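You operate a simulated robot arm through the tools that you are given. There is no shell and no other tool. Be economical: measure what you need, move in short steps, check, and stop when the job is done.

You are at the controls of a simulated two-armed robot. One attempt, no reset.

Task
Shut down: air off, dial to zero, slide in, stop at zero, orange rag folded in half.

The check looks at the end state, three seconds after you hand in, the way a careful person would. Anything else that was tipped, shoved, dropped, spilled or broken makes it a failure.

Robot
Two 7-joint arms with two-finger parallel grippers on one trunk, on a base that drives. Base frame: it is fixed to the floor where the robot stands at the start and does not move with it; the origin is under the middle of the robot, x ahead of it, y to its left, z up; the surface under the hand at the start is at about z = 880. Lengths are in mm, angles in rad, forces in N, time in s.
The left shoulder is at the start at [50, 168, 1107], the right one opposite. With the tool pointing down near the work surface each hand reaches from about 200 to 660 mm from the robot's upright axis, wherever it stands, measured 20 degrees to its own side. Places, roughly: clear front of the fitting table [500, -400, 900]; green button of the remote [500, 600, 1000]; pink stop [600, -200, 900]; press dial [700, 100, 900]; press lever [700, 0, 1000]; press slide [600, 300, 900]. Payload 1.57 kg a hand.
The tool frame of a hand sits at the grasp point between the pads (the TCP): z along the fingers, y along the line on which they close. The tips reach 30 mm beyond it. The gripper opens to 80 mm. The fingers are 17 mm wide and 12 mm thick; the gripper's body (40 by 82 mm) begins 80 mm behind the TCP.
Orientation is that of the tool frame in the base frame, as [roll, pitch, yaw] about the fixed x, y, z axes, in that order (R = Rz(yaw) Ry(pitch) Rx(roll)). With the fingers straight down and closing along the base's y, the tool's x points along the base's -x, its y along +y and its z along -z.

Tools
- The arms move only by the tool jog_arm. It takes "left_deltas", "right_deltas" or both (then of equal length, played together; a hand with none holds still); each is a list that holds one entry, the list of rows, each a list of 7 numbers: the gripper command, from -1 (shut) to 1 (fully open), values between in proportion, then the shift along the base's x, y, z in mm, then the turn, a rotation vector about the base's x, y, z in rad. In form: [[[gripper, dx, dy, dz, ax, ay, az], ...]]. A call has 1 to 20 rows; each row is the pose to reach, as a shift and turn from the pose commanded when the call began. Rows are played at 5 a second. More than 50 mm and 0.15 rad between two rows, or a gripper value outside its range, and nothing of the call is played. A pose out of reach is approached as far as the arm can. The call stops where the force on the tool passes 40 N (or 10 N more than at its start, if that is more) or the arm is blocked; 0.2 s more then pass. The fingers move at their own pace (about 45 mm/s each) and stop on an object; they squeeze with about 41 N. The grip force told is the motor's: it shows also when the fingers shut on nothing. Time passes only in rows, and 0.2 s behind the last, so rows that repeat a pose let the fingers close. The reply holds the time, the measured pose of the TCP, the force on the tool along the base axes, the opening and the grip force, in the units named above and with some noise, with the torque about the TCP (base axes, N m) and any sound that the robot's microphone picked up.
- Cameras (640 x 400 px; columns grow to the right, rows downward): "scene" is now at [132.6, 0.6, 1333.7]; the picture's right is [0.00, -1.00, 0.00], its down [-0.42, -0.00, -0.91] and it looks along [0.91, 0.00, -0.42] (base axes); focal length 214 px, centre (320, 200). "left" rides on the left gripper at [72, 7, -122] in its tool frame; the picture's right is [-0.09, 1.00, 0.00], its down [-0.84, -0.08, -0.54] and it looks along [-0.54, -0.05, 0.84] (tool axes); focal length 238 px, centre (320, 200). "right" rides on the right gripper at [72, -7, -122] in its tool frame; the picture's right is [0.09, 1.00, 0.00], its down [-0.84, 0.08, -0.54] and it looks along [-0.54, 0.05, 0.84] (tool axes); focal length 238 px, centre (320, 200). There is no depth. A picture from a camera that has moved, and an enlarged one, comes with that camera's place and axes in the base frame and with its lens.
- capture(camera): a new picture of that camera. It takes no simulated time.
- slide_trunk(by): slides the trunk up (or, below 0, down) by that many mm; the arms and the scene camera ride with it, the base frame stays. It gives what a move gives, with no picture.
- steer(legs): drives the robot by 1 to 6 legs, each [ahead, left, turn to the left] in mm, mm and rad, along the robot's own axes; the way and the turn of a leg run together, so that a leg with both is an arc; at most 1500 mm and 3.142 rad a leg. The arms and the cameras ride along, it lands a little off, and it stops where it bumps. It gives what a move gives.
- head_to(pan, tilt): turns the head with the scene camera to pan (to the left, within 1.396 rad either way) and tilt (down, from -0.506 to 1.204), counted from straight ahead of the robot. It gives what a move gives.
- inspect(camera, box): a new picture of the part [left, top, right, bottom] of that camera's present view, enlarged. It takes no simulated time.
- finish_job(): hands the job in; it is judged then, once.

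Go step by step. Nothing tells you exact positions but the pictures and the camera data: compare them with the known pose of the tool, close in by small moves and look again before you grip or let go. The budget is 120 turns and 92 pictures, counting those below and the enlarged ones. Unless the task says otherwise, let go and move clear before handing in, and close with one line.

The tools are called after "Request:" by a JSON object that holds its "method" and its "body". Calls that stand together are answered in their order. jog_arm: Moves the arms, as the interface text tells. Its arguments: {"type":"object","properties":{"left_deltas":{"type":"array","items":{"type":"array","items":{"type":"array","items":{"type":"number"}}}},"right_deltas":{"type":"array","items":{"type":"array","items":{"type":"array","items":{"type":"number"}}}}},"required":[]} The other tools are called the same way: slide_trunk (by) slides the trunk up or down; steer (legs) drives the base; head_to (pan, tilt) turns the head that bears the scene camera; capture (camera) takes a picture; inspect (camera, box) takes an enlarged picture of a part of a camera's view; finish_job () hands the job in.

At the start:

```text
time_s: 0.0
left_tool_pos: [378.9, 159.5, 1294.9]
left_tcp_rot: [3.141, -0.001, -3.141]
left_wrist_force: [0.6, -0.2, -0.1]
left_moment: [0.0, -0.03, 0.01]
left_width: 79.9
left_grasp_force: 0.0
right_tool_pos: [421.5, -218.0, 1221.2]
right_tcp_rot: [3.141, 0.001, 3.141]
right_wrist_force: [0.0, 0.7, -0.6]
right_moment: [0.03, 0.02, 0.0]
right_width: 80.0
right_grasp_force: 0.1
trunk travel left (down, up): [-275.0, 168.0]
robot x, y, heading: [3.4, 0.5, -0.002]
head pan, tilt: [0.0, 0.438]
```

scene: 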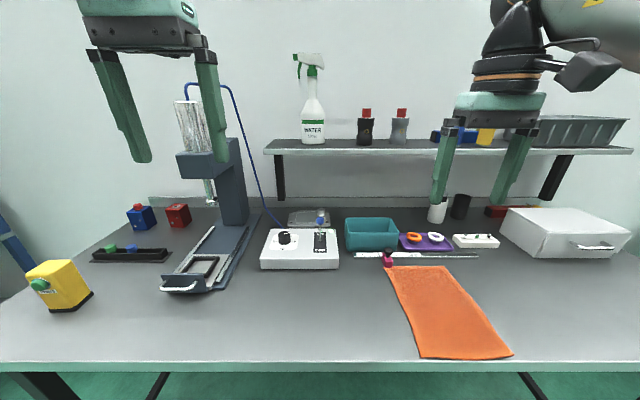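
right: 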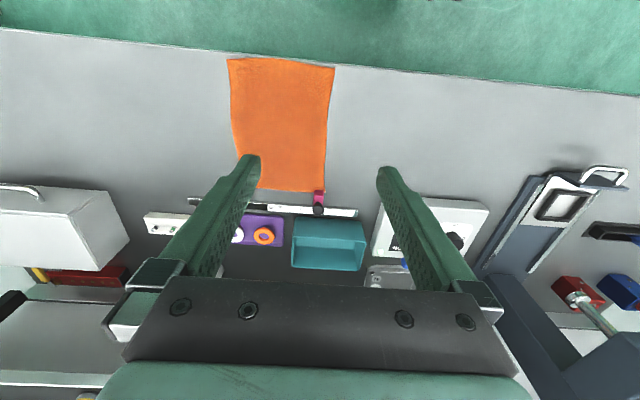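
left: 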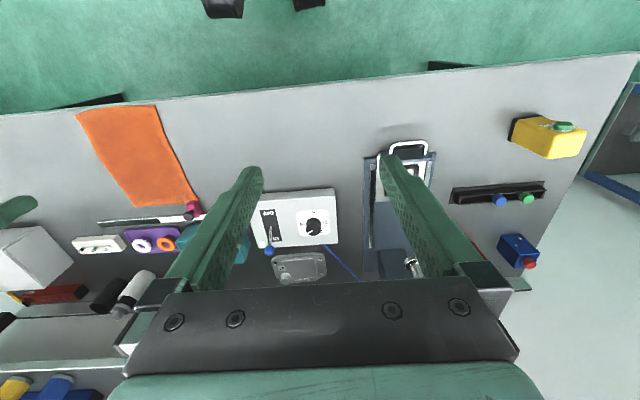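

I see the control box with dial and lever at the centre-left, the press with its slide, a ruler with a pink stop, and the orange rag. I'll look at the details first.

Request:
{"method": "inspect", "body": {"camera": "scene", "box": [250, 200, 350, 275]}}

Request:
{"method": "inspect", "body": {"camera": "scene", "box": [340, 210, 520, 300]}}

Request:
{"method": "inspect", "body": {"camera": "scene", "box": [140, 200, 280, 300]}}

Request:
{"method": "inspect", "body": {"camera": "left", "box": [240, 180, 360, 260]}}

Request:
{"method": "inspect", "body": {"camera": "right", "box": [180, 160, 380, 285]}}

```text
5.33 times, centred on (300, 238) of scene
camera zoom: at [132.6, 0.6, 1333.7], right [0.0, -1.0, 0.0], down [-0.42, 0.0, -0.91], along [0.91, 0.0, -0.42], focal length 1144 px, centre (427, 0)
```

zoom: 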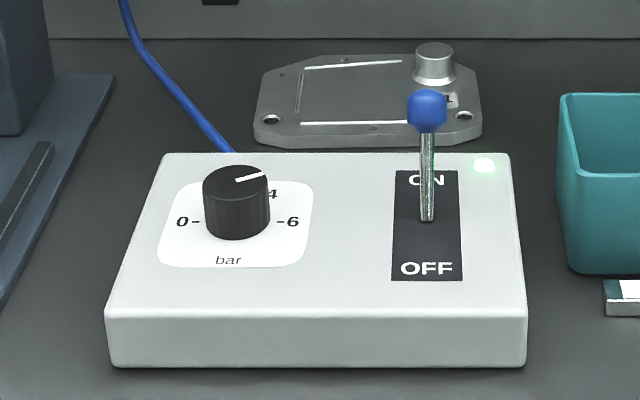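

```text
3.56 times, centred on (430, 255) of scene
camera zoom: at [132.6, 0.6, 1333.7], right [0.0, -1.0, 0.0], down [-0.42, 0.0, -0.91], along [0.91, 0.0, -0.42], focal length 763 px, centre (-71, 4)
```

zoom: 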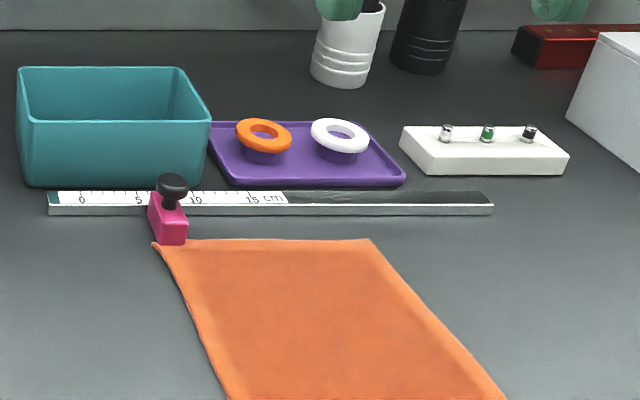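

```text
4.00 times, centred on (210, 250) of scene
camera zoom: at [132.6, 0.6, 1333.7], right [0.0, -1.0, 0.0], down [-0.42, 0.0, -0.91], along [0.91, 0.0, -0.42], focal length 858 px, centre (760, 0)
```

zoom: 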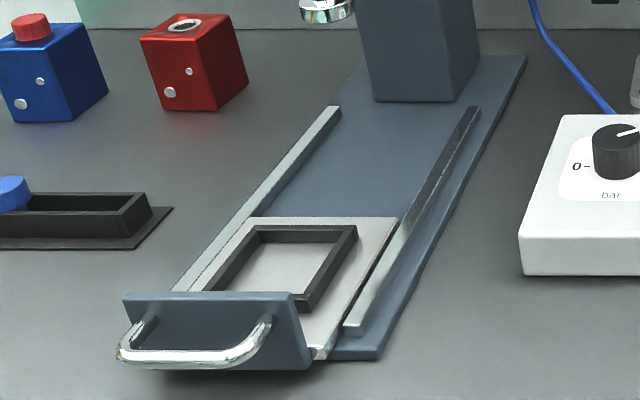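

```text
5.00 times, centred on (300, 220) of left
camera zoom: at [306.8, 166.7, 1418.2], right [0.09, 1.0, 0.0], down [0.84, -0.08, 0.54], along [0.54, -0.05, -0.84], focal length 1192 px, centre (420, 100)
```

zoom: 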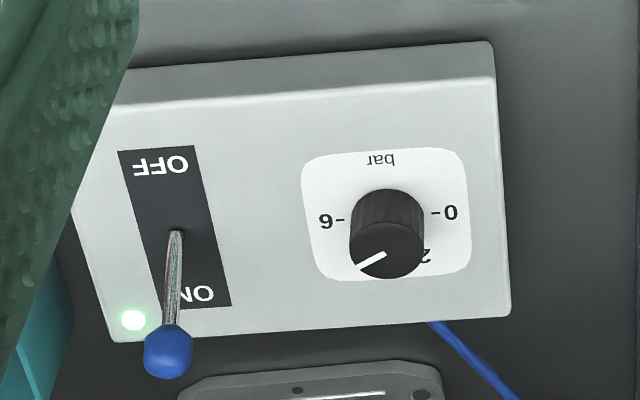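

```text
3.20 times, centred on (280, 222) of right
camera zoom: at [349.6, -224.3, 1342.9], right [-0.09, 1.0, 0.0], down [0.84, 0.08, 0.54], along [0.54, 0.05, -0.84], focal length 763 px, centre (448, 128)
```

zoom: 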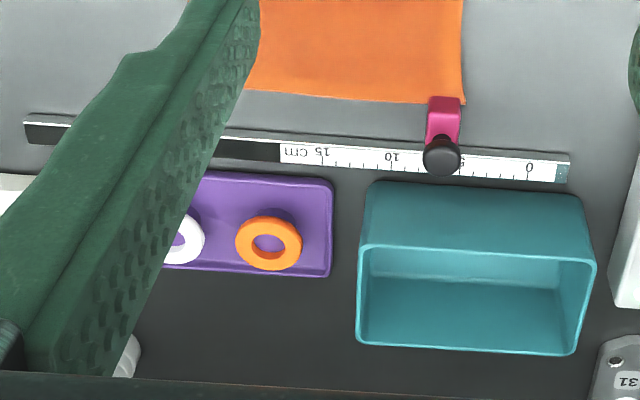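

The lever ball is near (713, 2, 995) in ON, and the dial is near (690, 112, 958), pointing to about 4–5 bar. Both are too far to reach comfortably from here, so I'll drive ahead about 140 mm and look again.

Request:
{"method": "steer", "body": {"legs": [[140, 0, 0]]}}

Request:
{"method": "head_to", "body": {"pan": 0, "tilt": 0.7}}

Request:
{"method": "capture", "body": {"camera": "scene"}}

```text
time_s: 1.3
left_tool_pos: [518.5, 161.1, 1295.7]
left_tcp_rot: [3.141, -0.001, -3.141]
left_wrist_force: [0.7, 0.3, 0.3]
left_moment: [-0.03, 0.03, 0.0]
left_width: 80.3
left_grasp_force: 0.1
right_tool_pos: [561.5, -216.5, 1221.9]
right_tcp_rot: [-3.141, 0.001, 3.141]
right_wrist_force: [0.9, -0.9, 0.1]
right_moment: [-0.04, 0.02, 0.03]
right_width: 80.0
right_grasp_force: 0.0
trunk travel left (down, up): [-275.0, 168.0]
robot x, y, heading: [141.2, -1.2, 0.002]
head pan, tilt: [0.0, 0.438]
```

```text
time_s: 2.1
left_tool_pos: [517.6, 159.8, 1296.1]
left_tcp_rot: [-3.14, -0.002, -3.139]
left_wrist_force: [-0.2, -0.1, 0.2]
left_moment: [0.01, 0.01, -0.03]
left_width: 80.1
left_grasp_force: 0.1
right_tool_pos: [560.7, -216.0, 1221.2]
right_tcp_rot: [-3.142, 0.0, 3.142]
right_wrist_force: [-0.3, 0.1, -0.8]
right_moment: [0.01, 0.0, 0.02]
right_width: 80.2
right_grasp_force: 0.1
trunk travel left (down, up): [-275.0, 168.0]
robot x, y, heading: [135.9, -0.5, -0.005]
head pan, tilt: [0.0, 0.7]
```

```text
83 pictures are left
camera scene: at [264.3, 0.9, 1310.4], right [0.0, -1.0, 0.0], down [-0.64, 0.0, -0.77], along [0.77, 0.0, -0.64], focal length 214 px, centre (320, 200)
```

scene: 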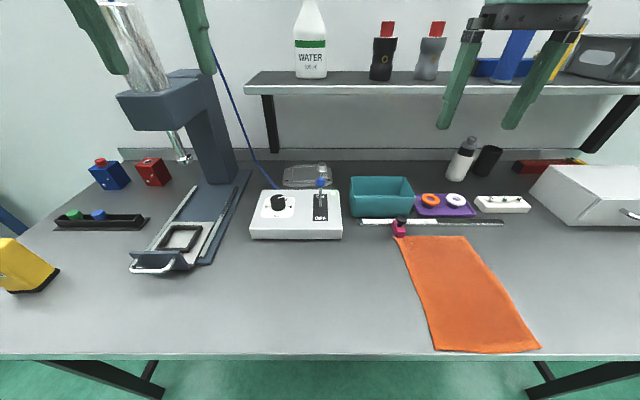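

The drive landed well. I'll bring the right hand, shut, to a spot behind and above the lever ball.

Request:
{"method": "jog_arm", "body": {"right_deltas": [[[-1, 27, 31, -17, 0, 0, 0], [-1, 55, 62, -35, 0, 0, 0], [-1, 82, 94, -52, 0, 0, 0], [-1, 110, 125, -70, 0, 0, 0], [-1, 138, 156, -87, 0, 0, 0], [-1, 165, 187, -104, 0, 0, 0], [-1, 192, 218, -121, 0, 0, 0], [-1, 192, 218, -121, 0, 0, 0]]]}}

Request:
{"method": "capture", "body": {"camera": "right"}}

Request:
{"method": "capture", "body": {"camera": "scene"}}

```text
time_s: 3.9
left_tool_pos: [516.9, 160.1, 1297.0]
left_tcp_rot: [-3.14, 0.001, -3.141]
left_wrist_force: [0.8, -0.2, -0.7]
left_moment: [0.01, 0.0, -0.02]
left_width: 80.2
left_grasp_force: 0.1
right_tool_pos: [695.5, -38.8, 1103.7]
right_tcp_rot: [3.141, 0.0, -3.14]
right_wrist_force: [0.7, 0.7, 0.4]
right_moment: [0.02, -0.01, 0.0]
right_width: 0.0
right_grasp_force: 21.2
right hand out of reach, approached as far as the arm can: row 5, 6, 7, 8
trunk travel left (down, up): [-275.0, 168.0]
robot x, y, heading: [134.9, 1.1, 0.0]
head pan, tilt: [0.0, 0.7]
```

```text
82 pictures are left
camera right: at [624.6, -46.0, 1225.4], right [-0.09, 1.0, 0.0], down [0.84, 0.08, 0.54], along [0.54, 0.05, -0.84], focal length 238 px, centre (320, 200)
```

right: 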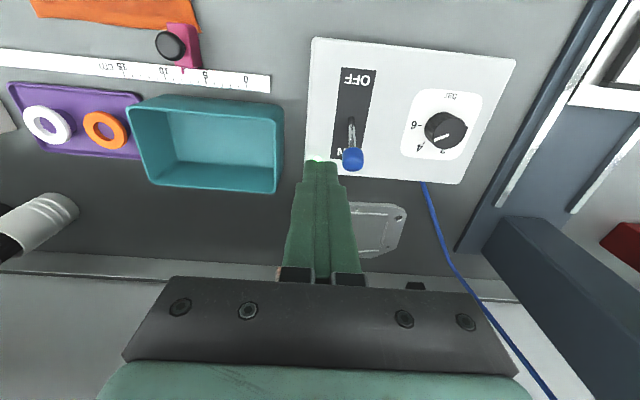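

```text
81 pictures are left
camera scene: at [264.3, 0.9, 1310.4], right [0.0, -1.0, 0.0], down [-0.64, 0.0, -0.76], along [0.76, 0.0, -0.64], focal length 214 px, centre (320, 200)
```

scene: 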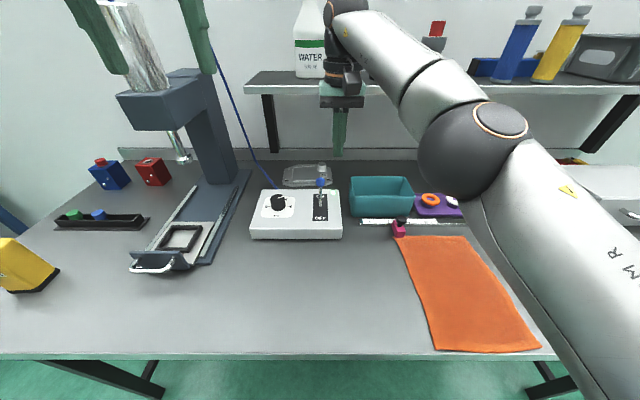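

The right hand can't get behind the lever from here. I'll pull both hands back a little, drive closer, and shift left so the lever sits in front of the right arm.

Request:
{"method": "jog_arm", "body": {"right_deltas": [[[-1, -40, 0, 10, 0, 0, 0], [-1, -80, 0, 20, 0, 0, 0], [-1, -120, 0, 20, 0, 0, 0]]], "left_deltas": [[[1, -40, 0, 0, 0, 0, 0], [1, -80, 0, 0, 0, 0, 0], [1, -80, 0, 0, 0, 0, 0]]]}}

Request:
{"method": "steer", "body": {"legs": [[80, 80, 0]]}}

Request:
{"method": "capture", "body": {"camera": "scene"}}

```text
time_s: 4.7
left_tool_pos: [437.8, 160.5, 1294.4]
left_tcp_rot: [3.141, 0.001, -3.14]
left_wrist_force: [0.2, -0.2, 0.8]
left_moment: [-0.01, 0.03, 0.03]
left_width: 79.7
left_grasp_force: 0.0
right_tool_pos: [575.9, -39.1, 1123.7]
right_tcp_rot: [3.14, 0.0, 3.141]
right_wrist_force: [-0.1, 1.2, 0.2]
right_moment: [-0.02, -0.03, 0.01]
right_width: 0.0
right_grasp_force: 21.4
trunk travel left (down, up): [-275.0, 168.0]
robot x, y, heading: [141.3, 1.4, 0.004]
head pan, tilt: [0.0, 0.7]
```

```text
time_s: 6.1
left_tool_pos: [514.0, 239.5, 1295.7]
left_tcp_rot: [3.141, 0.005, -3.141]
left_wrist_force: [-0.3, 0.0, 0.6]
left_moment: [0.01, 0.01, 0.01]
left_width: 80.0
left_grasp_force: 0.1
right_tool_pos: [654.8, 39.2, 1124.2]
right_tcp_rot: [-3.141, 0.002, 3.139]
right_wrist_force: [-0.5, -0.2, 0.2]
right_moment: [-0.01, 0.0, 0.0]
right_width: 0.1
right_grasp_force: 21.5
trunk travel left (down, up): [-275.0, 168.0]
robot x, y, heading: [219.3, 79.4, -0.004]
head pan, tilt: [0.0, 0.7]
```

```text
80 pictures are left
camera scene: at [341.8, 79.9, 1311.1], right [0.0, -1.0, 0.0], down [-0.64, 0.0, -0.77], along [0.77, 0.0, -0.64], focal length 214 px, centre (320, 200)
```

scene: 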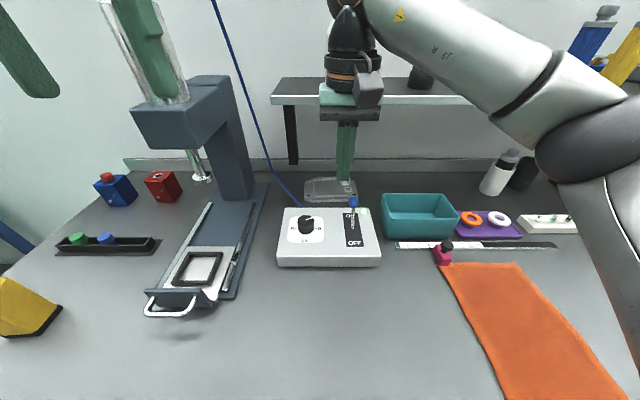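

Shelf front works out at about x=893, z=1155, so there's clearance, and the lever ball is confirmed near (714, 4, 995). I'll go over it, then down behind it.

Request:
{"method": "jog_arm", "body": {"right_deltas": [[[-1, 35, -12, -5, 0, 0, 0], [-1, 70, -24, -15, 0, 0, 0], [-1, 97, -35, -30, 0, 0, 0], [-1, 97, -35, -70, 0, 0, 0], [-1, 97, -35, -100, 0, 0, 0], [-1, 97, -35, -116, 0, 0, 0]]]}}

Request:
{"method": "capture", "body": {"camera": "right"}}

Request:
{"method": "inspect", "body": {"camera": "scene", "box": [260, 160, 400, 270]}}

```text
time_s: 7.5
left_tool_pos: [516.2, 238.4, 1295.7]
left_tcp_rot: [-3.141, 0.003, 3.141]
left_wrist_force: [0.0, 0.0, 0.5]
left_moment: [-0.02, 0.01, -0.02]
left_width: 80.1
left_grasp_force: 0.0
right_tool_pos: [751.9, 4.0, 1009.7]
right_tcp_rot: [3.142, 0.003, 3.141]
right_wrist_force: [0.6, -0.6, 0.2]
right_moment: [0.02, 0.01, 0.03]
right_width: 0.0
right_grasp_force: 22.0
trunk travel left (down, up): [-275.0, 168.0]
robot x, y, heading: [220.7, 79.2, -0.005]
head pan, tilt: [0.0, 0.7]
```

```text
79 pictures are left
camera right: at [680.3, -3.6, 1130.3], right [-0.09, 1.0, 0.0], down [0.83, 0.08, 0.55], along [0.54, 0.05, -0.84], focal length 238 px, centre (320, 200)
```

right: 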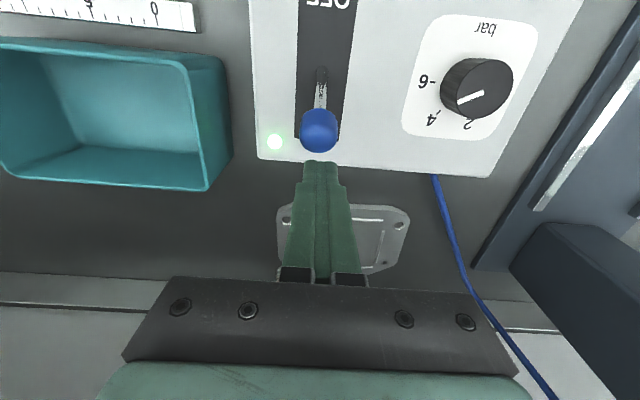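

```text
3.64 times, centred on (330, 215) of scene
camera zoom: at [341.9, 79.5, 1310.6], right [0.0, -1.0, 0.0], down [-0.64, 0.0, -0.77], along [0.77, 0.0, -0.64], focal length 780 px, centre (284, 146)
```

zoom: 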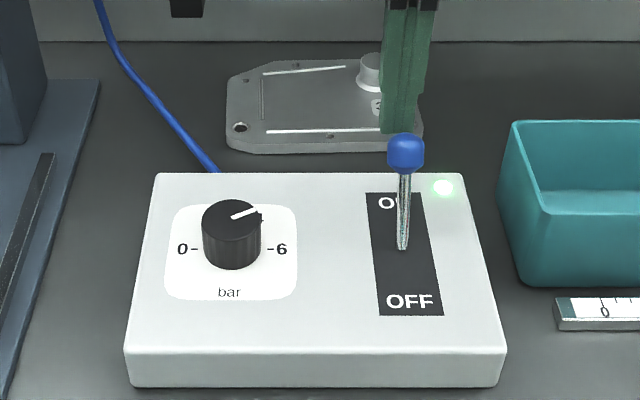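

Fingers are right behind the ball and aligned with it. I'll push it toward the robot (OFF).

Request:
{"method": "jog_arm", "body": {"right_deltas": [[[-1, -12, 0, 0, 0, 0, 0], [-1, -22, 0, 0, 0, 0, 0], [-1, -31, 0, 0, 0, 0, 0], [-1, -40, 0, 0, 0, 0, 0], [-1, -48, 0, 0, 0, 0, 0], [-1, -55, 0, 0, 0, 0, 0]]]}}

Request:
{"method": "inspect", "body": {"camera": "scene", "box": [260, 160, 400, 270]}}

```text
time_s: 8.9
left_tool_pos: [516.1, 238.9, 1294.4]
left_tcp_rot: [-3.141, 0.004, 3.141]
left_wrist_force: [0.1, -0.3, 0.8]
left_moment: [0.0, 0.02, -0.01]
left_width: 79.8
left_grasp_force: 0.0
right_tool_pos: [696.2, 3.8, 1009.6]
right_tcp_rot: [3.141, 0.004, 3.141]
right_wrist_force: [-1.2, -0.9, -0.2]
right_moment: [-0.03, 0.0, -0.01]
right_width: 0.0
right_grasp_force: 21.6
trunk travel left (down, up): [-275.0, 168.0]
robot x, y, heading: [218.9, 76.4, -0.0]
head pan, tilt: [0.0, 0.7]
```

```text
3.64 times, centred on (330, 215) of scene
camera zoom: at [341.8, 79.5, 1310.6], right [0.0, -1.0, 0.0], down [-0.64, 0.0, -0.77], along [0.77, 0.0, -0.64], focal length 780 px, centre (284, 146)
```

zoom: 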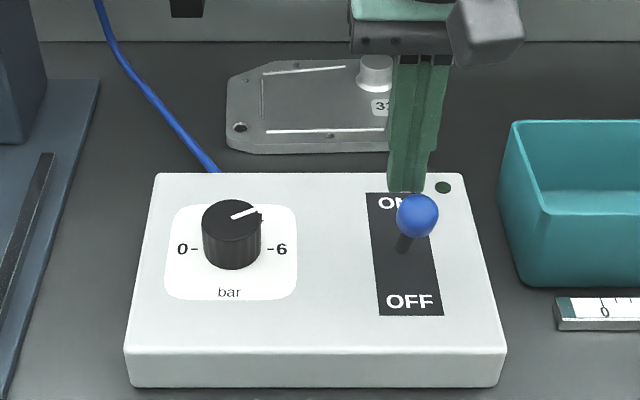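

LED is off and the lever has snapped to OFF. Next is the dial: it points about 25° above "6", so it needs about 155° anticlockwise, and I'll pre-rotate the right hand above it.

Request:
{"method": "jog_arm", "body": {"right_deltas": [[[1, 8, 0, 0, 0, 0, 0], [1, 8, 0, 40, 0, 0, 0], [1, 8, 20, 70, 0, 0, -0.14], [1, 4, 40, 70, 0, 0, -0.28], [1, 0, 60, 70, 0, 0, -0.42], [1, -3, 80, 70, 0, 0, -0.56], [1, -6, 95, 70, 0, 0, -0.7], [1, -6, 108, 70, 0, 0, -0.84], [1, -6, 108, 70, 0, 0, -0.98], [1, -6, 108, 70, 0, 0, -1.12], [1, -6, 108, 60, 0, 0, -1.26], [1, -6, 108, 50, 0, 0, -1.35]]]}}

Request:
{"method": "capture", "body": {"camera": "right"}}

Request:
{"method": "inspect", "body": {"camera": "scene", "box": [260, 160, 400, 270]}}

```text
time_s: 11.5
left_tool_pos: [514.7, 238.5, 1295.1]
left_tcp_rot: [3.14, 0.003, 3.14]
left_wrist_force: [0.4, -0.1, -0.6]
left_moment: [-0.02, -0.01, -0.01]
left_width: 79.9
left_grasp_force: 0.0
right_tool_pos: [690.9, 111.6, 1059.3]
right_tcp_rot: [3.138, 0.003, 1.788]
right_wrist_force: [-0.3, -0.5, 0.7]
right_moment: [0.0, 0.01, 0.01]
right_width: 80.0
right_grasp_force: 0.1
trunk travel left (down, up): [-275.0, 168.0]
robot x, y, heading: [220.3, 78.6, 0.0]
head pan, tilt: [0.0, 0.7]
```

```text
76 pictures are left
camera right: at [668.3, 180.6, 1179.8], right [0.95, 0.3, 0.0], down [0.25, -0.8, 0.54], along [0.17, -0.52, -0.84], focal length 238 px, centre (320, 200)
```

right: 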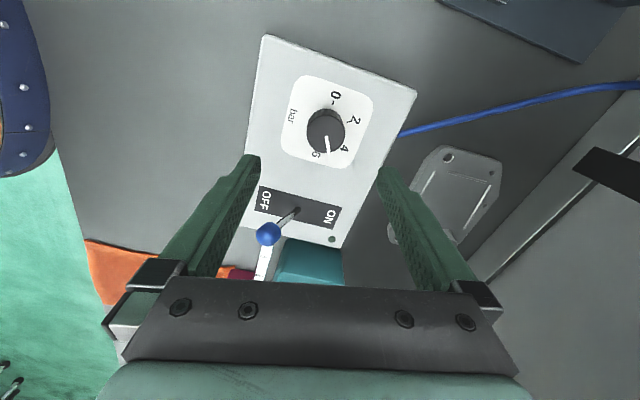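

```text
3.64 times, centred on (330, 215) of scene
camera zoom: at [341.8, 79.6, 1310.7], right [0.0, -1.0, 0.0], down [-0.64, 0.0, -0.77], along [0.77, 0.0, -0.64], focal length 780 px, centre (284, 146)
```

zoom: 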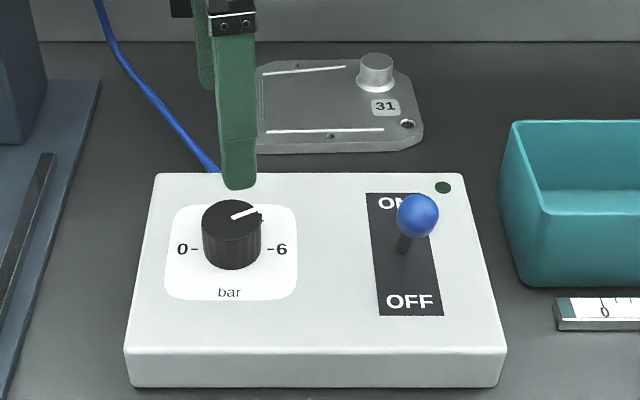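

The pointer sits between 4 and 6, as estimated, with the knob centred near (693, 115). I'll descend partway around it and check.

Request:
{"method": "jog_arm", "body": {"right_deltas": [[[1, 2, 3, -30, 0, 0, 0], [1, 2, 3, -60, 0, 0, 0], [1, 2, 3, -72, 0, 0, 0]]]}}

Request:
{"method": "inspect", "body": {"camera": "scene", "box": [280, 170, 350, 225]}}

Request:
{"method": "capture", "body": {"camera": "right"}}

```text
time_s: 12.3
left_tool_pos: [516.7, 238.6, 1295.4]
left_tcp_rot: [-3.14, 0.003, -3.141]
left_wrist_force: [0.9, 0.5, 0.4]
left_moment: [-0.06, 0.0, 0.01]
left_width: 80.0
left_grasp_force: 0.1
right_tool_pos: [691.8, 116.7, 987.3]
right_tcp_rot: [3.139, 0.002, 1.792]
right_wrist_force: [-0.2, -0.1, 0.4]
right_moment: [0.0, 0.0, 0.0]
right_width: 80.2
right_grasp_force: 0.1
trunk travel left (down, up): [-275.0, 168.0]
robot x, y, heading: [221.4, 76.3, -0.003]
head pan, tilt: [0.0, 0.7]
```

```text
7.27 times, centred on (315, 198) of scene
camera zoom: at [341.8, 79.6, 1310.7], right [0.0, -1.0, 0.0], down [-0.64, 0.0, -0.77], along [0.77, 0.0, -0.64], focal length 1560 px, centre (356, 218)
```

zoom: 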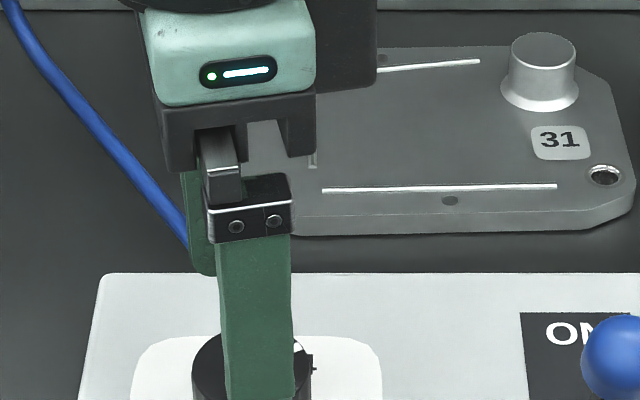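

```text
73 pictures are left
camera right: at [670.4, 184.6, 1108.0], right [0.95, 0.31, 0.0], down [0.26, -0.8, 0.54], along [0.17, -0.52, -0.84], focal length 238 px, centre (320, 200)
```

right: 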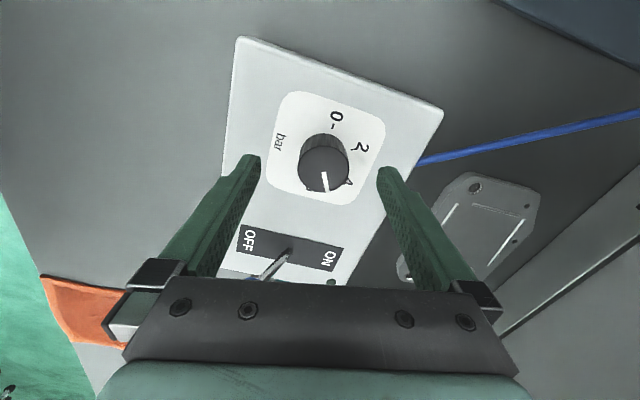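

The knob is centred between the fingers, at about (694, 118). I'll go down a bit more and close on it.

Request:
{"method": "jog_arm", "body": {"right_deltas": [[[1, 1, 2, -10, 0, 0, 0], [1, 1, 2, -19, 0, 0, 0], [-1, 1, 2, -19, 0, 0, 0], [-1, 1, 2, -19, 0, 0, 0], [-1, 1, 2, -19, 0, 0, 0], [-1, 1, 2, -19, 0, 0, 0]]]}}

Request:
{"method": "capture", "body": {"camera": "right"}}

```text
time_s: 13.7
left_tool_pos: [515.2, 239.2, 1295.6]
left_tcp_rot: [-3.141, 0.003, 3.141]
left_wrist_force: [-0.6, 0.9, 0.7]
left_moment: [-0.01, 0.01, 0.01]
left_width: 80.0
left_grasp_force: 0.0
right_tool_pos: [695.7, 117.8, 969.0]
right_tcp_rot: [3.14, 0.002, 1.79]
right_wrist_force: [5.3, 3.7, -4.4]
right_moment: [0.01, -0.17, 0.04]
right_width: 36.8
right_grasp_force: 26.5
trunk travel left (down, up): [-275.0, 168.0]
robot x, y, heading: [220.2, 76.2, 0.0]
head pan, tilt: [0.0, 0.7]
```

```text
72 pictures are left
camera right: at [672.7, 186.6, 1089.8], right [0.95, 0.31, 0.0], down [0.26, -0.8, 0.54], along [0.17, -0.52, -0.84], focal length 238 px, centre (320, 200)
```

right: 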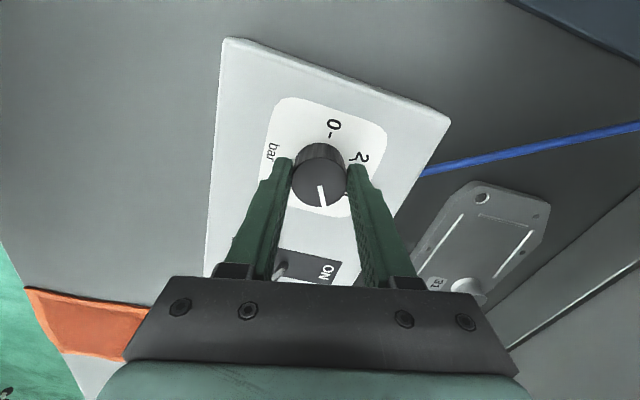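

I have a firm grip (36.8 mm). Turning anticlockwise by about 2.4 rad, then checking.

Request:
{"method": "jog_arm", "body": {"right_deltas": [[[-1, 1, 0, 0, 0, 0, 0.14], [-1, 1, 0, 0, 0, 0, 0.28], [-1, 1, 0, 0, 0, 0, 0.42], [-1, 1, 0, 0, 0, 0, 0.56], [-1, 1, 0, 0, 0, 0, 0.7], [-1, 1, 0, 0, 0, 0, 0.84], [-1, 1, 0, 0, 0, 0, 0.98], [-1, 1, 0, 0, 0, 0, 1.12], [-1, 1, 0, 0, 0, 0, 1.26], [-1, 1, 0, 0, 0, 0, 1.4], [-1, 1, 0, 0, 0, 0, 1.54], [-1, 1, 0, 0, 0, 0, 1.68], [-1, 1, 0, 0, 0, 0, 1.82], [-1, 1, 0, 0, 0, 0, 1.96], [-1, 1, 0, 0, 0, 0, 2.1], [-1, 1, 0, 0, 0, 0, 2.24], [-1, 1, 0, 0, 0, 0, 2.38]]]}}

Request:
{"method": "capture", "body": {"camera": "right"}}

```text
time_s: 16.0
left_tool_pos: [516.7, 237.9, 1295.7]
left_tcp_rot: [-3.141, 0.003, 3.141]
left_wrist_force: [-1.3, 0.1, 0.8]
left_moment: [-0.01, 0.0, 0.02]
left_width: 80.1
left_grasp_force: 0.1
right_tool_pos: [691.8, 112.7, 967.9]
right_tcp_rot: [-3.132, -0.012, -3.034]
right_wrist_force: [-8.7, -6.2, 8.3]
right_moment: [0.14, -0.2, 0.02]
right_width: 36.6
right_grasp_force: 43.4
trunk travel left (down, up): [-275.0, 168.0]
robot x, y, heading: [217.1, 80.0, -0.0]
head pan, tilt: [0.0, 0.7]
stopped in row 11 (right hand): the force on the tool passed its limit at 40 N (the readings are from after the stop); the commanded pose is now the measured one
```

```text
71 pictures are left
camera right: at [622.6, 99.2, 1090.8], right [-0.2, 0.98, -0.01], down [0.83, 0.17, 0.53], along [0.52, 0.1, -0.85], focal length 238 px, centre (320, 200)
```

right: 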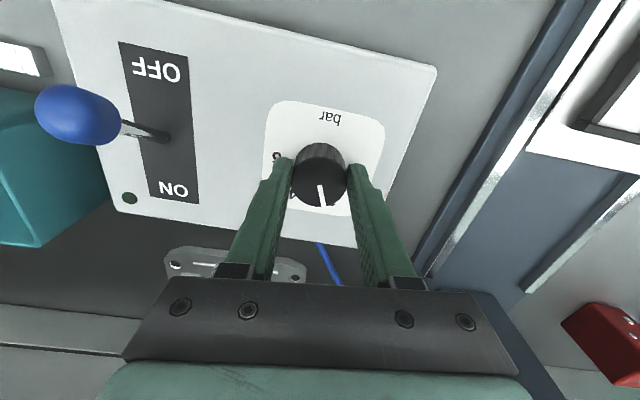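

It turned about 1.46 rad, then side load from an off-centre grip stopped it. I'll open to relieve that and look again.

Request:
{"method": "jog_arm", "body": {"right_deltas": [[[1, 0, 0, 0, 0, 0, 0], [1, 0, 0, 0, 0, 0, 0], [1, 0, 0, 10, 0, 0, 0], [1, 0, 0, 35, 0, 0, 0], [1, 0, 0, 60, 0, 0, 0]]]}}

Request:
{"method": "capture", "body": {"camera": "right"}}

Request:
{"method": "inspect", "body": {"camera": "scene", "box": [260, 160, 400, 270]}}

```text
time_s: 17.2
left_tool_pos: [515.8, 237.0, 1295.8]
left_tcp_rot: [3.14, 0.003, 3.141]
left_wrist_force: [0.0, 0.4, 0.0]
left_moment: [-0.03, -0.01, -0.02]
left_width: 80.1
left_grasp_force: 0.0
right_tool_pos: [694.4, 112.1, 1029.1]
right_tcp_rot: [-3.136, -0.011, -3.034]
right_wrist_force: [0.6, 0.4, 0.4]
right_moment: [0.0, 0.0, 0.0]
right_width: 80.2
right_grasp_force: 0.1
trunk travel left (down, up): [-275.0, 168.0]
robot x, y, heading: [219.1, 76.9, -0.006]
head pan, tilt: [0.0, 0.7]
```

```text
70 pictures are left
camera right: at [624.0, 99.6, 1151.4], right [-0.2, 0.98, -0.01], down [0.83, 0.17, 0.53], along [0.52, 0.1, -0.85], focal length 238 px, centre (320, 200)
```

right: 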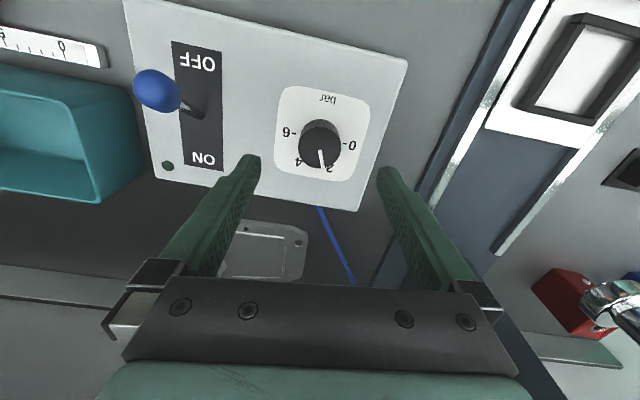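

```text
3.64 times, centred on (330, 215) of scene
camera zoom: at [341.8, 77.8, 1310.7], right [0.0, -1.0, 0.0], down [-0.64, 0.0, -0.77], along [0.77, 0.0, -0.64], focal length 780 px, centre (284, 146)
```

zoom: 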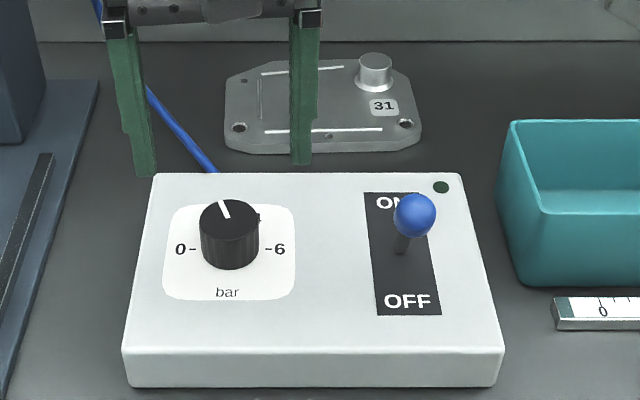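

The pointer is now about at 2, the box hasn't moved, and the true centre is nearer (692, 113). I'll rotate the hand back, regrasp centred there, and turn the rest.

Request:
{"method": "jog_arm", "body": {"right_deltas": [[[1, -2, 1, 0, 0, 0, -0.14], [1, -2, 1, 0, 0, 0, -0.28], [1, -2, 1, 0, 0, 0, -0.42], [1, -2, 1, 0, 0, 0, -0.56], [1, -2, 1, 0, 0, 0, -0.7], [1, -2, 1, -20, 0, 0, -0.8], [1, -2, 1, -45, 0, 0, -0.8], [1, -2, 1, -61, 0, 0, -0.8], [-1, -2, 1, -61, 0, 0, -0.8], [-1, -2, 1, -61, 0, 0, -0.8], [-1, -2, 1, -61, 0, 0, -0.8], [-1, -2, 1, -61, 0, 0, -0.8]]]}}

Request:
{"method": "capture", "body": {"camera": "right"}}

```text
time_s: 19.8
left_tool_pos: [516.8, 237.9, 1294.6]
left_tcp_rot: [3.141, 0.005, 3.141]
left_wrist_force: [0.1, -0.5, -1.1]
left_moment: [-0.01, -0.02, 0.02]
left_width: 80.2
left_grasp_force: 0.1
right_tool_pos: [690.6, 116.6, 964.8]
right_tcp_rot: [3.135, -0.011, 2.45]
right_wrist_force: [17.3, 25.6, -11.2]
right_moment: [-0.09, -0.54, 0.22]
right_width: 37.2
right_grasp_force: 26.3
trunk travel left (down, up): [-275.0, 168.0]
robot x, y, heading: [221.6, 79.1, 0.001]
head pan, tilt: [0.0, 0.7]
```

```text
68 pictures are left
camera right: at [632.4, 156.3, 1088.0], right [0.56, 0.83, 0.01], down [0.7, -0.48, 0.53], along [0.44, -0.3, -0.85], focal length 238 px, centre (320, 200)
```

right: 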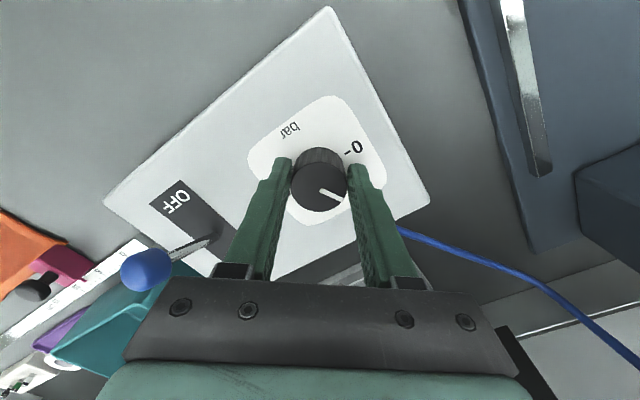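

The grip holds, but there's side load along the closing line. I'll shift a little to relieve it, then turn in small steps.

Request:
{"method": "jog_arm", "body": {"right_deltas": [[[-1, 0.8, 1.1, 0, 0, 0, 0], [-1, 1.2, 1.8, 0, 0, 0, 0], [-1, 1.2, 1.8, 1, 0, 0, 0]]]}}

```text
time_s: 20.6
left_tool_pos: [515.9, 239.1, 1295.4]
left_tcp_rot: [3.142, 0.001, -3.141]
left_wrist_force: [-0.4, 0.1, -0.2]
left_moment: [0.0, 0.0, 0.02]
left_width: 80.0
left_grasp_force: 0.1
right_tool_pos: [690.7, 117.4, 966.1]
right_tcp_rot: [-3.139, -0.016, 2.448]
right_wrist_force: [3.6, 16.5, -25.7]
right_moment: [1.13, -0.11, 0.1]
right_width: 37.0
right_grasp_force: 43.5
trunk travel left (down, up): [-275.0, 168.0]
robot x, y, heading: [218.2, 79.7, 0.001]
head pan, tilt: [0.0, 0.7]
```

Request:
{"method": "jog_arm", "body": {"right_deltas": [[[-1, 0, 0.5, -1, 0, 0, 0], [-1, 0, 0.8, -1.5, 0, 0, 0.12], [-1, 0, 0.8, -1.5, 0, 0, 0.25], [-1, 0, 0.8, -1.5, 0, 0, 0.38], [-1, 0, 0.8, -1.5, 0, 0, 0.5]]]}}

```text
time_s: 21.8
left_tool_pos: [515.2, 237.3, 1296.6]
left_tcp_rot: [3.139, 0.003, 3.14]
left_wrist_force: [-0.4, -0.5, 0.5]
left_moment: [0.03, -0.01, -0.02]
left_width: 80.0
left_grasp_force: 0.1
right_tool_pos: [691.3, 113.4, 966.7]
right_tcp_rot: [-3.127, -0.015, 2.947]
right_wrist_force: [-21.0, -17.2, -12.5]
right_moment: [0.42, 0.37, -0.13]
right_width: 36.6
right_grasp_force: 43.4
trunk travel left (down, up): [-275.0, 168.0]
robot x, y, heading: [220.7, 79.5, 0.003]
head pan, tilt: [0.0, 0.7]
```

The side load fits a grip centre about 5 mm off the knob axis (axis near (696.7, 112.8)). I'll follow the matching arc while turning.

Request:
{"method": "jog_arm", "body": {"right_deltas": [[[-1, -1.3, -1.2, -0.7, 0, 0, 0], [-1, -1.4, -1.8, -0.7, 0, 0, 0.1], [-1, -1.4, -2.3, -0.7, 0, 0, 0.2], [-1, -1.4, -2.8, -0.7, 0, 0, 0.3], [-1, -1.3, -3.3, -0.7, 0, 0, 0.4], [-1, -1.2, -3.7, -0.7, 0, 0, 0.5]]]}}

Request:
{"method": "capture", "body": {"camera": "right"}}

```text
time_s: 23.2
left_tool_pos: [515.4, 236.3, 1296.1]
left_tcp_rot: [3.14, 0.004, -3.141]
left_wrist_force: [0.4, 0.4, 0.0]
left_moment: [-0.03, -0.01, 0.02]
left_width: 80.1
left_grasp_force: 0.0
right_tool_pos: [691.3, 111.7, 964.9]
right_tcp_rot: [-3.13, -0.008, -2.84]
right_wrist_force: [-0.7, -14.7, 5.7]
right_moment: [0.0, -0.23, -1.16]
right_width: 36.7
right_grasp_force: 43.0
trunk travel left (down, up): [-275.0, 168.0]
robot x, y, heading: [220.4, 79.5, 0.002]
head pan, tilt: [0.0, 0.7]
```

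```text
67 pictures are left
camera right: at [625.4, 85.0, 1088.2], right [-0.38, 0.92, -0.01], down [0.78, 0.33, 0.54], along [0.5, 0.2, -0.84], focal length 238 px, centre (320, 200)
```

right: 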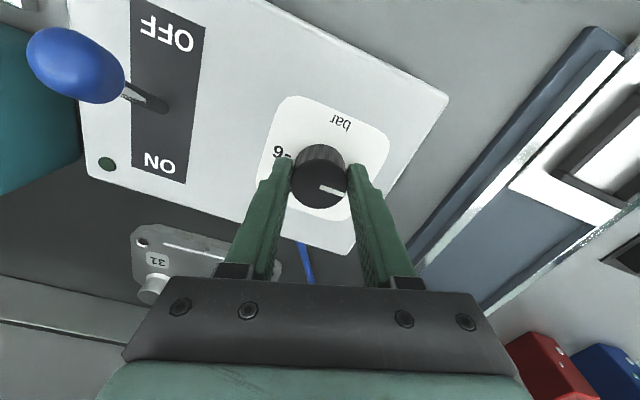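

A −1.16 N·m torque and the pointer facing +y suggest it has reached zero, possibly against an end stop. I'll release and check.

Request:
{"method": "jog_arm", "body": {"right_deltas": [[[1, 0, -0.5, 0, 0, 0, 0], [1, 0, -0.5, 0, 0, 0, 0], [1, 0, -0.5, 10, 0, 0, 0], [1, 0, -0.5, 40, 0, 0, 0], [1, 0, -0.5, 80, 0, 0, 0]]]}}

Request:
{"method": "inspect", "body": {"camera": "right", "box": [260, 60, 400, 180]}}

Request:
{"method": "inspect", "body": {"camera": "scene", "box": [270, 180, 360, 245]}}

```text
time_s: 24.4
left_tool_pos: [515.6, 236.3, 1295.5]
left_tcp_rot: [3.14, 0.003, -3.141]
left_wrist_force: [0.6, -0.5, -0.9]
left_moment: [0.01, -0.01, 0.0]
left_width: 79.9
left_grasp_force: 0.0
right_tool_pos: [689.2, 113.2, 1047.4]
right_tcp_rot: [-3.135, -0.01, -2.836]
right_wrist_force: [0.8, 0.6, 0.2]
right_moment: [0.02, 0.0, 0.03]
right_width: 79.8
right_grasp_force: 0.1
trunk travel left (down, up): [-275.0, 168.0]
robot x, y, heading: [219.3, 75.7, 0.001]
head pan, tilt: [0.0, 0.7]
```

```text
3.33 times, centred on (330, 120) of right
camera zoom: at [623.7, 86.4, 1170.0], right [-0.39, 0.92, -0.01], down [0.78, 0.33, 0.53], along [0.49, 0.2, -0.85], focal length 794 px, centre (287, 467)
```

zoom: 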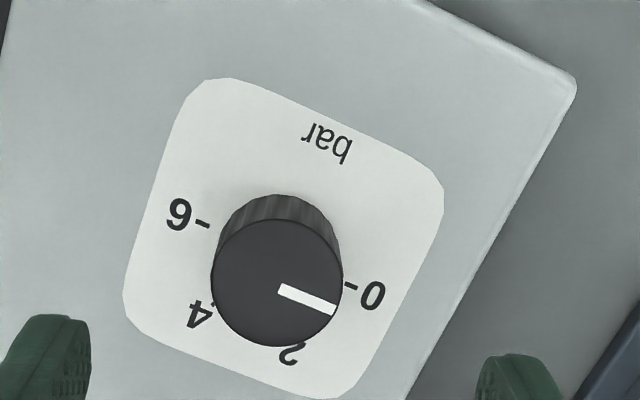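

```text
6.15 times, centred on (315, 212) of scene
camera zoom: at [341.7, 78.0, 1310.9], right [0.0, -1.0, 0.0], down [-0.64, 0.0, -0.77], along [0.77, 0.0, -0.64], focal length 1320 px, centre (351, 123)
```

zoom: 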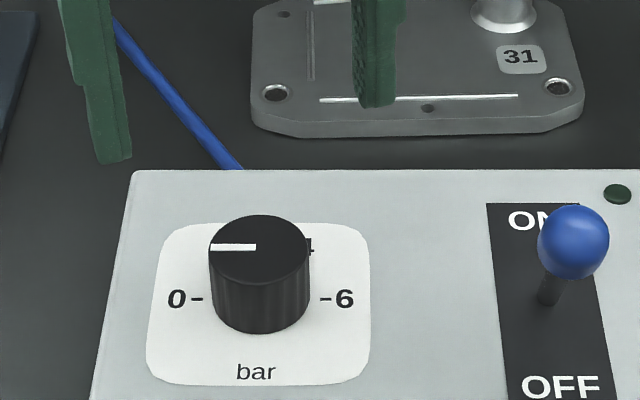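

The dial reads zero and the lever is OFF. I'll retract the right hand and look at the slide.

Request:
{"method": "jog_arm", "body": {"right_deltas": [[[-1, 0, -20, 40, 0, 0, -0.1], [-1, -30, -50, 70, 0, 0, -0.2], [-1, -60, -80, 90, 0, 0, -0.3], [-1, -90, -110, 100, 0, 0, -0.3], [-1, -120, -140, 100, 0, 0, -0.3], [-1, -140, -170, 100, 0, 0, -0.3], [-1, -150, -210, 100, 0, 0, -0.3]]]}}

Request:
{"method": "capture", "body": {"camera": "left"}}

Request:
{"method": "inspect", "body": {"camera": "scene", "box": [120, 150, 290, 330]}}

```text
refused: row 2 steps farther than a row can; nothing moved
```

```text
64 pictures are left
camera left: at [443.8, 244.2, 1417.4], right [0.09, 1.0, 0.0], down [0.84, -0.08, 0.54], along [0.54, -0.05, -0.84], focal length 238 px, centre (320, 200)
```

left: 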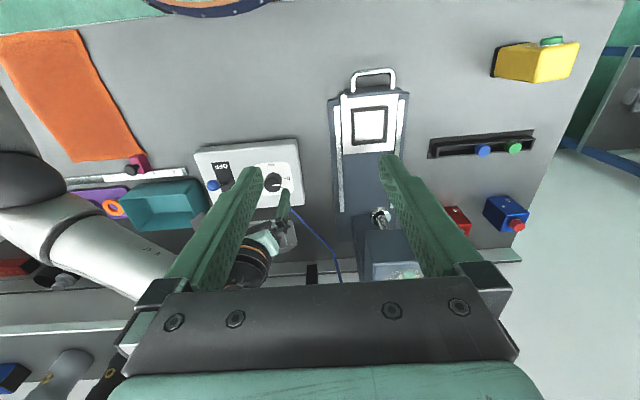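

```text
2.22 times, centred on (205, 240) of scene
camera zoom: at [341.7, 78.0, 1310.9], right [0.0, -1.0, 0.0], down [-0.64, 0.0, -0.77], along [0.77, 0.0, -0.64], focal length 477 px, centre (576, 111)
```

zoom: 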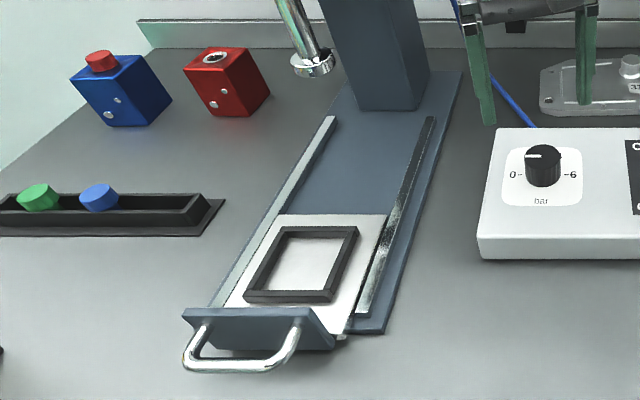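

The refused move had too large a step, so I'll split it. The slide runs along +x, its handle bar is near (500, 346), and I'll bring the shut left hand in front of it while the right retracts.

Request:
{"method": "jog_arm", "body": {"right_deltas": [[[-1, 0, -10, 30, 0, 0, -0.1], [-1, -20, -30, 60, 0, 0, -0.2], [-1, -45, -50, 80, 0, 0, -0.3], [-1, -70, -80, 90, 0, 0, -0.3], [-1, -95, -110, 95, 0, 0, -0.3], [-1, -120, -140, 100, 0, 0, -0.3], [-1, -140, -170, 100, 0, 0, -0.3], [-1, -150, -210, 100, 0, 0, -0.3]]], "left_deltas": [[[-1, -20, 15, -30, 0, 0, 0], [-1, -40, 30, -65, 0, 0, 0], [-1, -55, 45, -105, 0, 0, 0], [-1, -65, 60, -150, 0, 0, 0], [-1, -70, 75, -195, 0, 0, 0], [-1, -70, 90, -240, 0, 0, 0], [-1, -70, 106, -280, 0, 0, 0], [-1, -70, 106, -300, 0, 0, 0]]]}}

Request:
{"method": "capture", "body": {"camera": "left"}}

Request:
{"method": "capture", "body": {"camera": "scene"}}

```text
time_s: 26.2
left_tool_pos: [456.6, 345.6, 1000.2]
left_tcp_rot: [3.141, 0.004, 3.141]
left_wrist_force: [-0.1, -0.6, 0.1]
left_moment: [-0.02, -0.02, -0.01]
left_width: 0.0
left_grasp_force: 21.1
left hand out of reach, approached as far as the arm can: row 8
right_tool_pos: [539.0, -99.2, 1144.0]
right_tcp_rot: [-3.133, -0.012, -3.134]
right_wrist_force: [0.3, 0.8, -0.1]
right_moment: [-0.01, 0.0, -0.02]
right_width: 0.0
right_grasp_force: 21.1
trunk travel left (down, up): [-275.0, 168.0]
robot x, y, heading: [219.3, 77.6, 0.001]
head pan, tilt: [0.0, 0.7]
```

```text
62 pictures are left
camera left: at [384.4, 352.3, 1121.6], right [0.09, 1.0, 0.0], down [0.83, -0.08, 0.54], along [0.54, -0.05, -0.84], focal length 238 px, centre (320, 200)
```

left: 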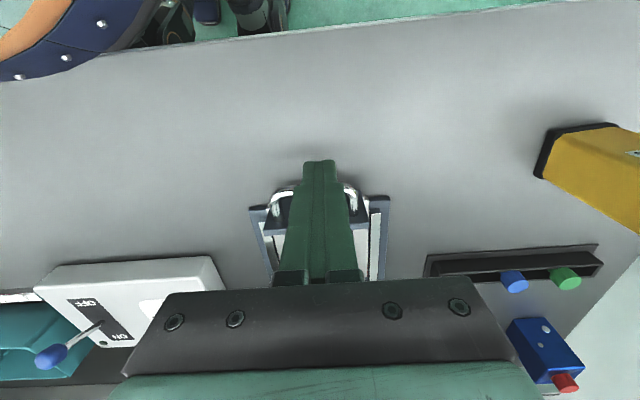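

```text
61 pictures are left
camera scene: at [341.8, 78.7, 1310.7], right [0.0, -1.0, 0.0], down [-0.64, 0.0, -0.77], along [0.77, 0.0, -0.64], focal length 214 px, centre (320, 200)
```

scene: 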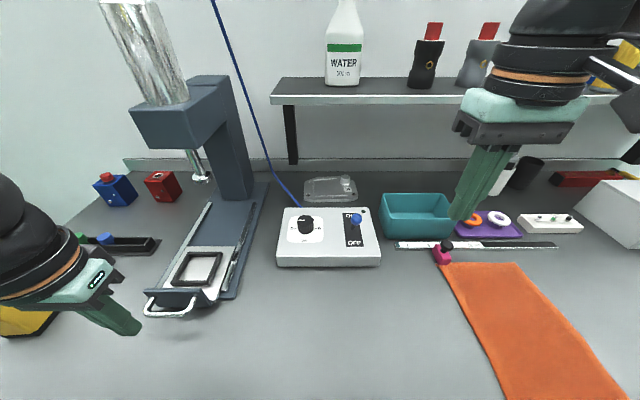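

The handle bar resolves to about (495, 337, 930). The hand is at its near limit, so I'll back the base up 80 mm and then line up in front of the bar.

Request:
{"method": "steer", "body": {"legs": [[-80, 0, 0]]}}

Request:
{"method": "jog_arm", "body": {"left_deltas": [[[-1, 20, -4, -10, 0, 0, 0], [-1, 45, -8, -20, 0, 0, 0], [-1, 75, -8, -40, 0, 0, 0], [-1, 80, -8, -65, 0, 0, 0]]]}}

Request:
{"method": "capture", "body": {"camera": "left"}}

Request:
{"method": "capture", "body": {"camera": "scene"}}

```text
time_s: 27.3
left_tool_pos: [375.6, 345.7, 999.9]
left_tcp_rot: [-3.141, -0.001, -3.141]
left_wrist_force: [0.3, 0.5, 0.1]
left_moment: [0.02, 0.02, -0.01]
left_width: 0.0
left_grasp_force: 21.4
right_tool_pos: [460.1, -99.1, 1142.4]
right_tcp_rot: [-3.136, -0.013, -3.136]
right_wrist_force: [-0.2, -0.4, -0.8]
right_moment: [-0.01, -0.02, 0.04]
right_width: 0.2
right_grasp_force: 21.4
trunk travel left (down, up): [-275.0, 168.0]
robot x, y, heading: [139.6, 81.6, -0.001]
head pan, tilt: [0.0, 0.7]
```

```text
time_s: 28.3
left_tool_pos: [457.0, 338.8, 934.7]
left_tcp_rot: [-3.141, -0.003, -3.141]
left_wrist_force: [-0.2, -0.6, 0.8]
left_moment: [0.02, 0.0, 0.0]
left_width: 0.1
left_grasp_force: 21.8
right_tool_pos: [461.3, -97.9, 1142.4]
right_tcp_rot: [-3.135, -0.012, -3.136]
right_wrist_force: [0.7, -0.2, -1.1]
right_moment: [0.01, 0.02, -0.02]
right_width: 0.0
right_grasp_force: 21.4
trunk travel left (down, up): [-275.0, 168.0]
robot x, y, heading: [135.6, 79.1, 0.003]
head pan, tilt: [0.0, 0.7]
```

```text
60 pictures are left
camera left: at [385.5, 345.8, 1056.4], right [0.09, 1.0, 0.0], down [0.84, -0.08, 0.54], along [0.54, -0.05, -0.84], focal length 238 px, centre (320, 200)
```

left: 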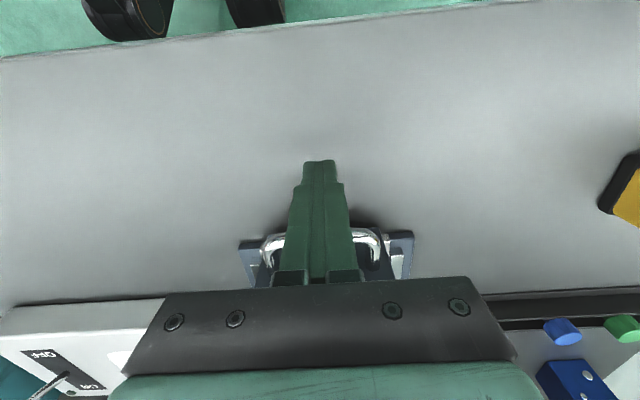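

```text
59 pictures are left
camera scene: at [263.1, 79.4, 1310.4], right [0.0, -1.0, 0.0], down [-0.64, 0.0, -0.76], along [0.76, 0.0, -0.64], focal length 214 px, centre (320, 200)
```

scene: 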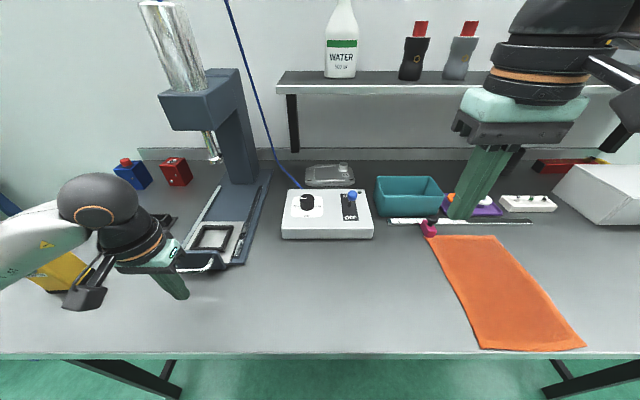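

The fingers are centred on the handle. I'll push along +x.

Request:
{"method": "jog_arm", "body": {"left_deltas": [[[-1, 15, 0, 0, 0, 0, 0], [-1, 28, 0, 0, 0, 0, 0], [-1, 40, 0, 0, 0, 0, 0], [-1, 52, 0, 0, 0, 0, 0], [-1, 64, 0, 0, 0, 0, 0], [-1, 76, 0, 0, 0, 0, 0], [-1, 88, 0, 0, 0, 0, 0]]]}}

Request:
{"method": "capture", "body": {"camera": "scene"}}

```text
time_s: 29.9
left_tool_pos: [544.8, 337.4, 934.1]
left_tcp_rot: [3.141, -0.001, 3.141]
left_wrist_force: [-0.4, 0.1, 0.0]
left_moment: [-0.02, -0.04, 0.0]
left_width: 0.0
left_grasp_force: 21.1
right_tool_pos: [461.1, -98.3, 1142.7]
right_tcp_rot: [-3.135, -0.012, -3.136]
right_wrist_force: [-0.2, -0.2, -0.1]
right_moment: [0.0, -0.01, 0.01]
right_width: 0.0
right_grasp_force: 21.2
trunk travel left (down, up): [-275.0, 168.0]
robot x, y, heading: [137.6, 77.8, 0.005]
head pan, tilt: [0.0, 0.7]
```

```text
58 pictures are left
camera scene: at [263.1, 79.2, 1310.4], right [0.0, -1.0, 0.0], down [-0.64, 0.0, -0.76], along [0.76, 0.0, -0.64], focal length 214 px, centre (320, 200)
```

scene: 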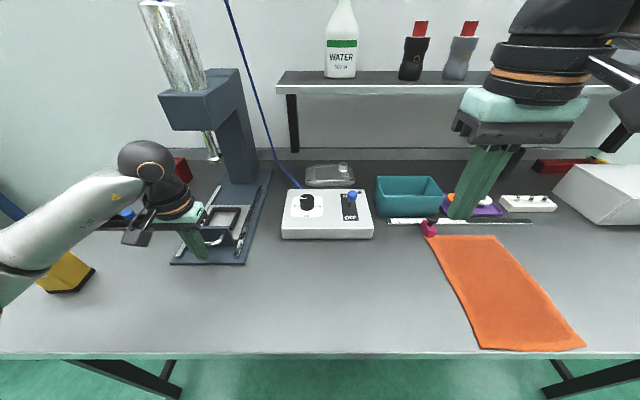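

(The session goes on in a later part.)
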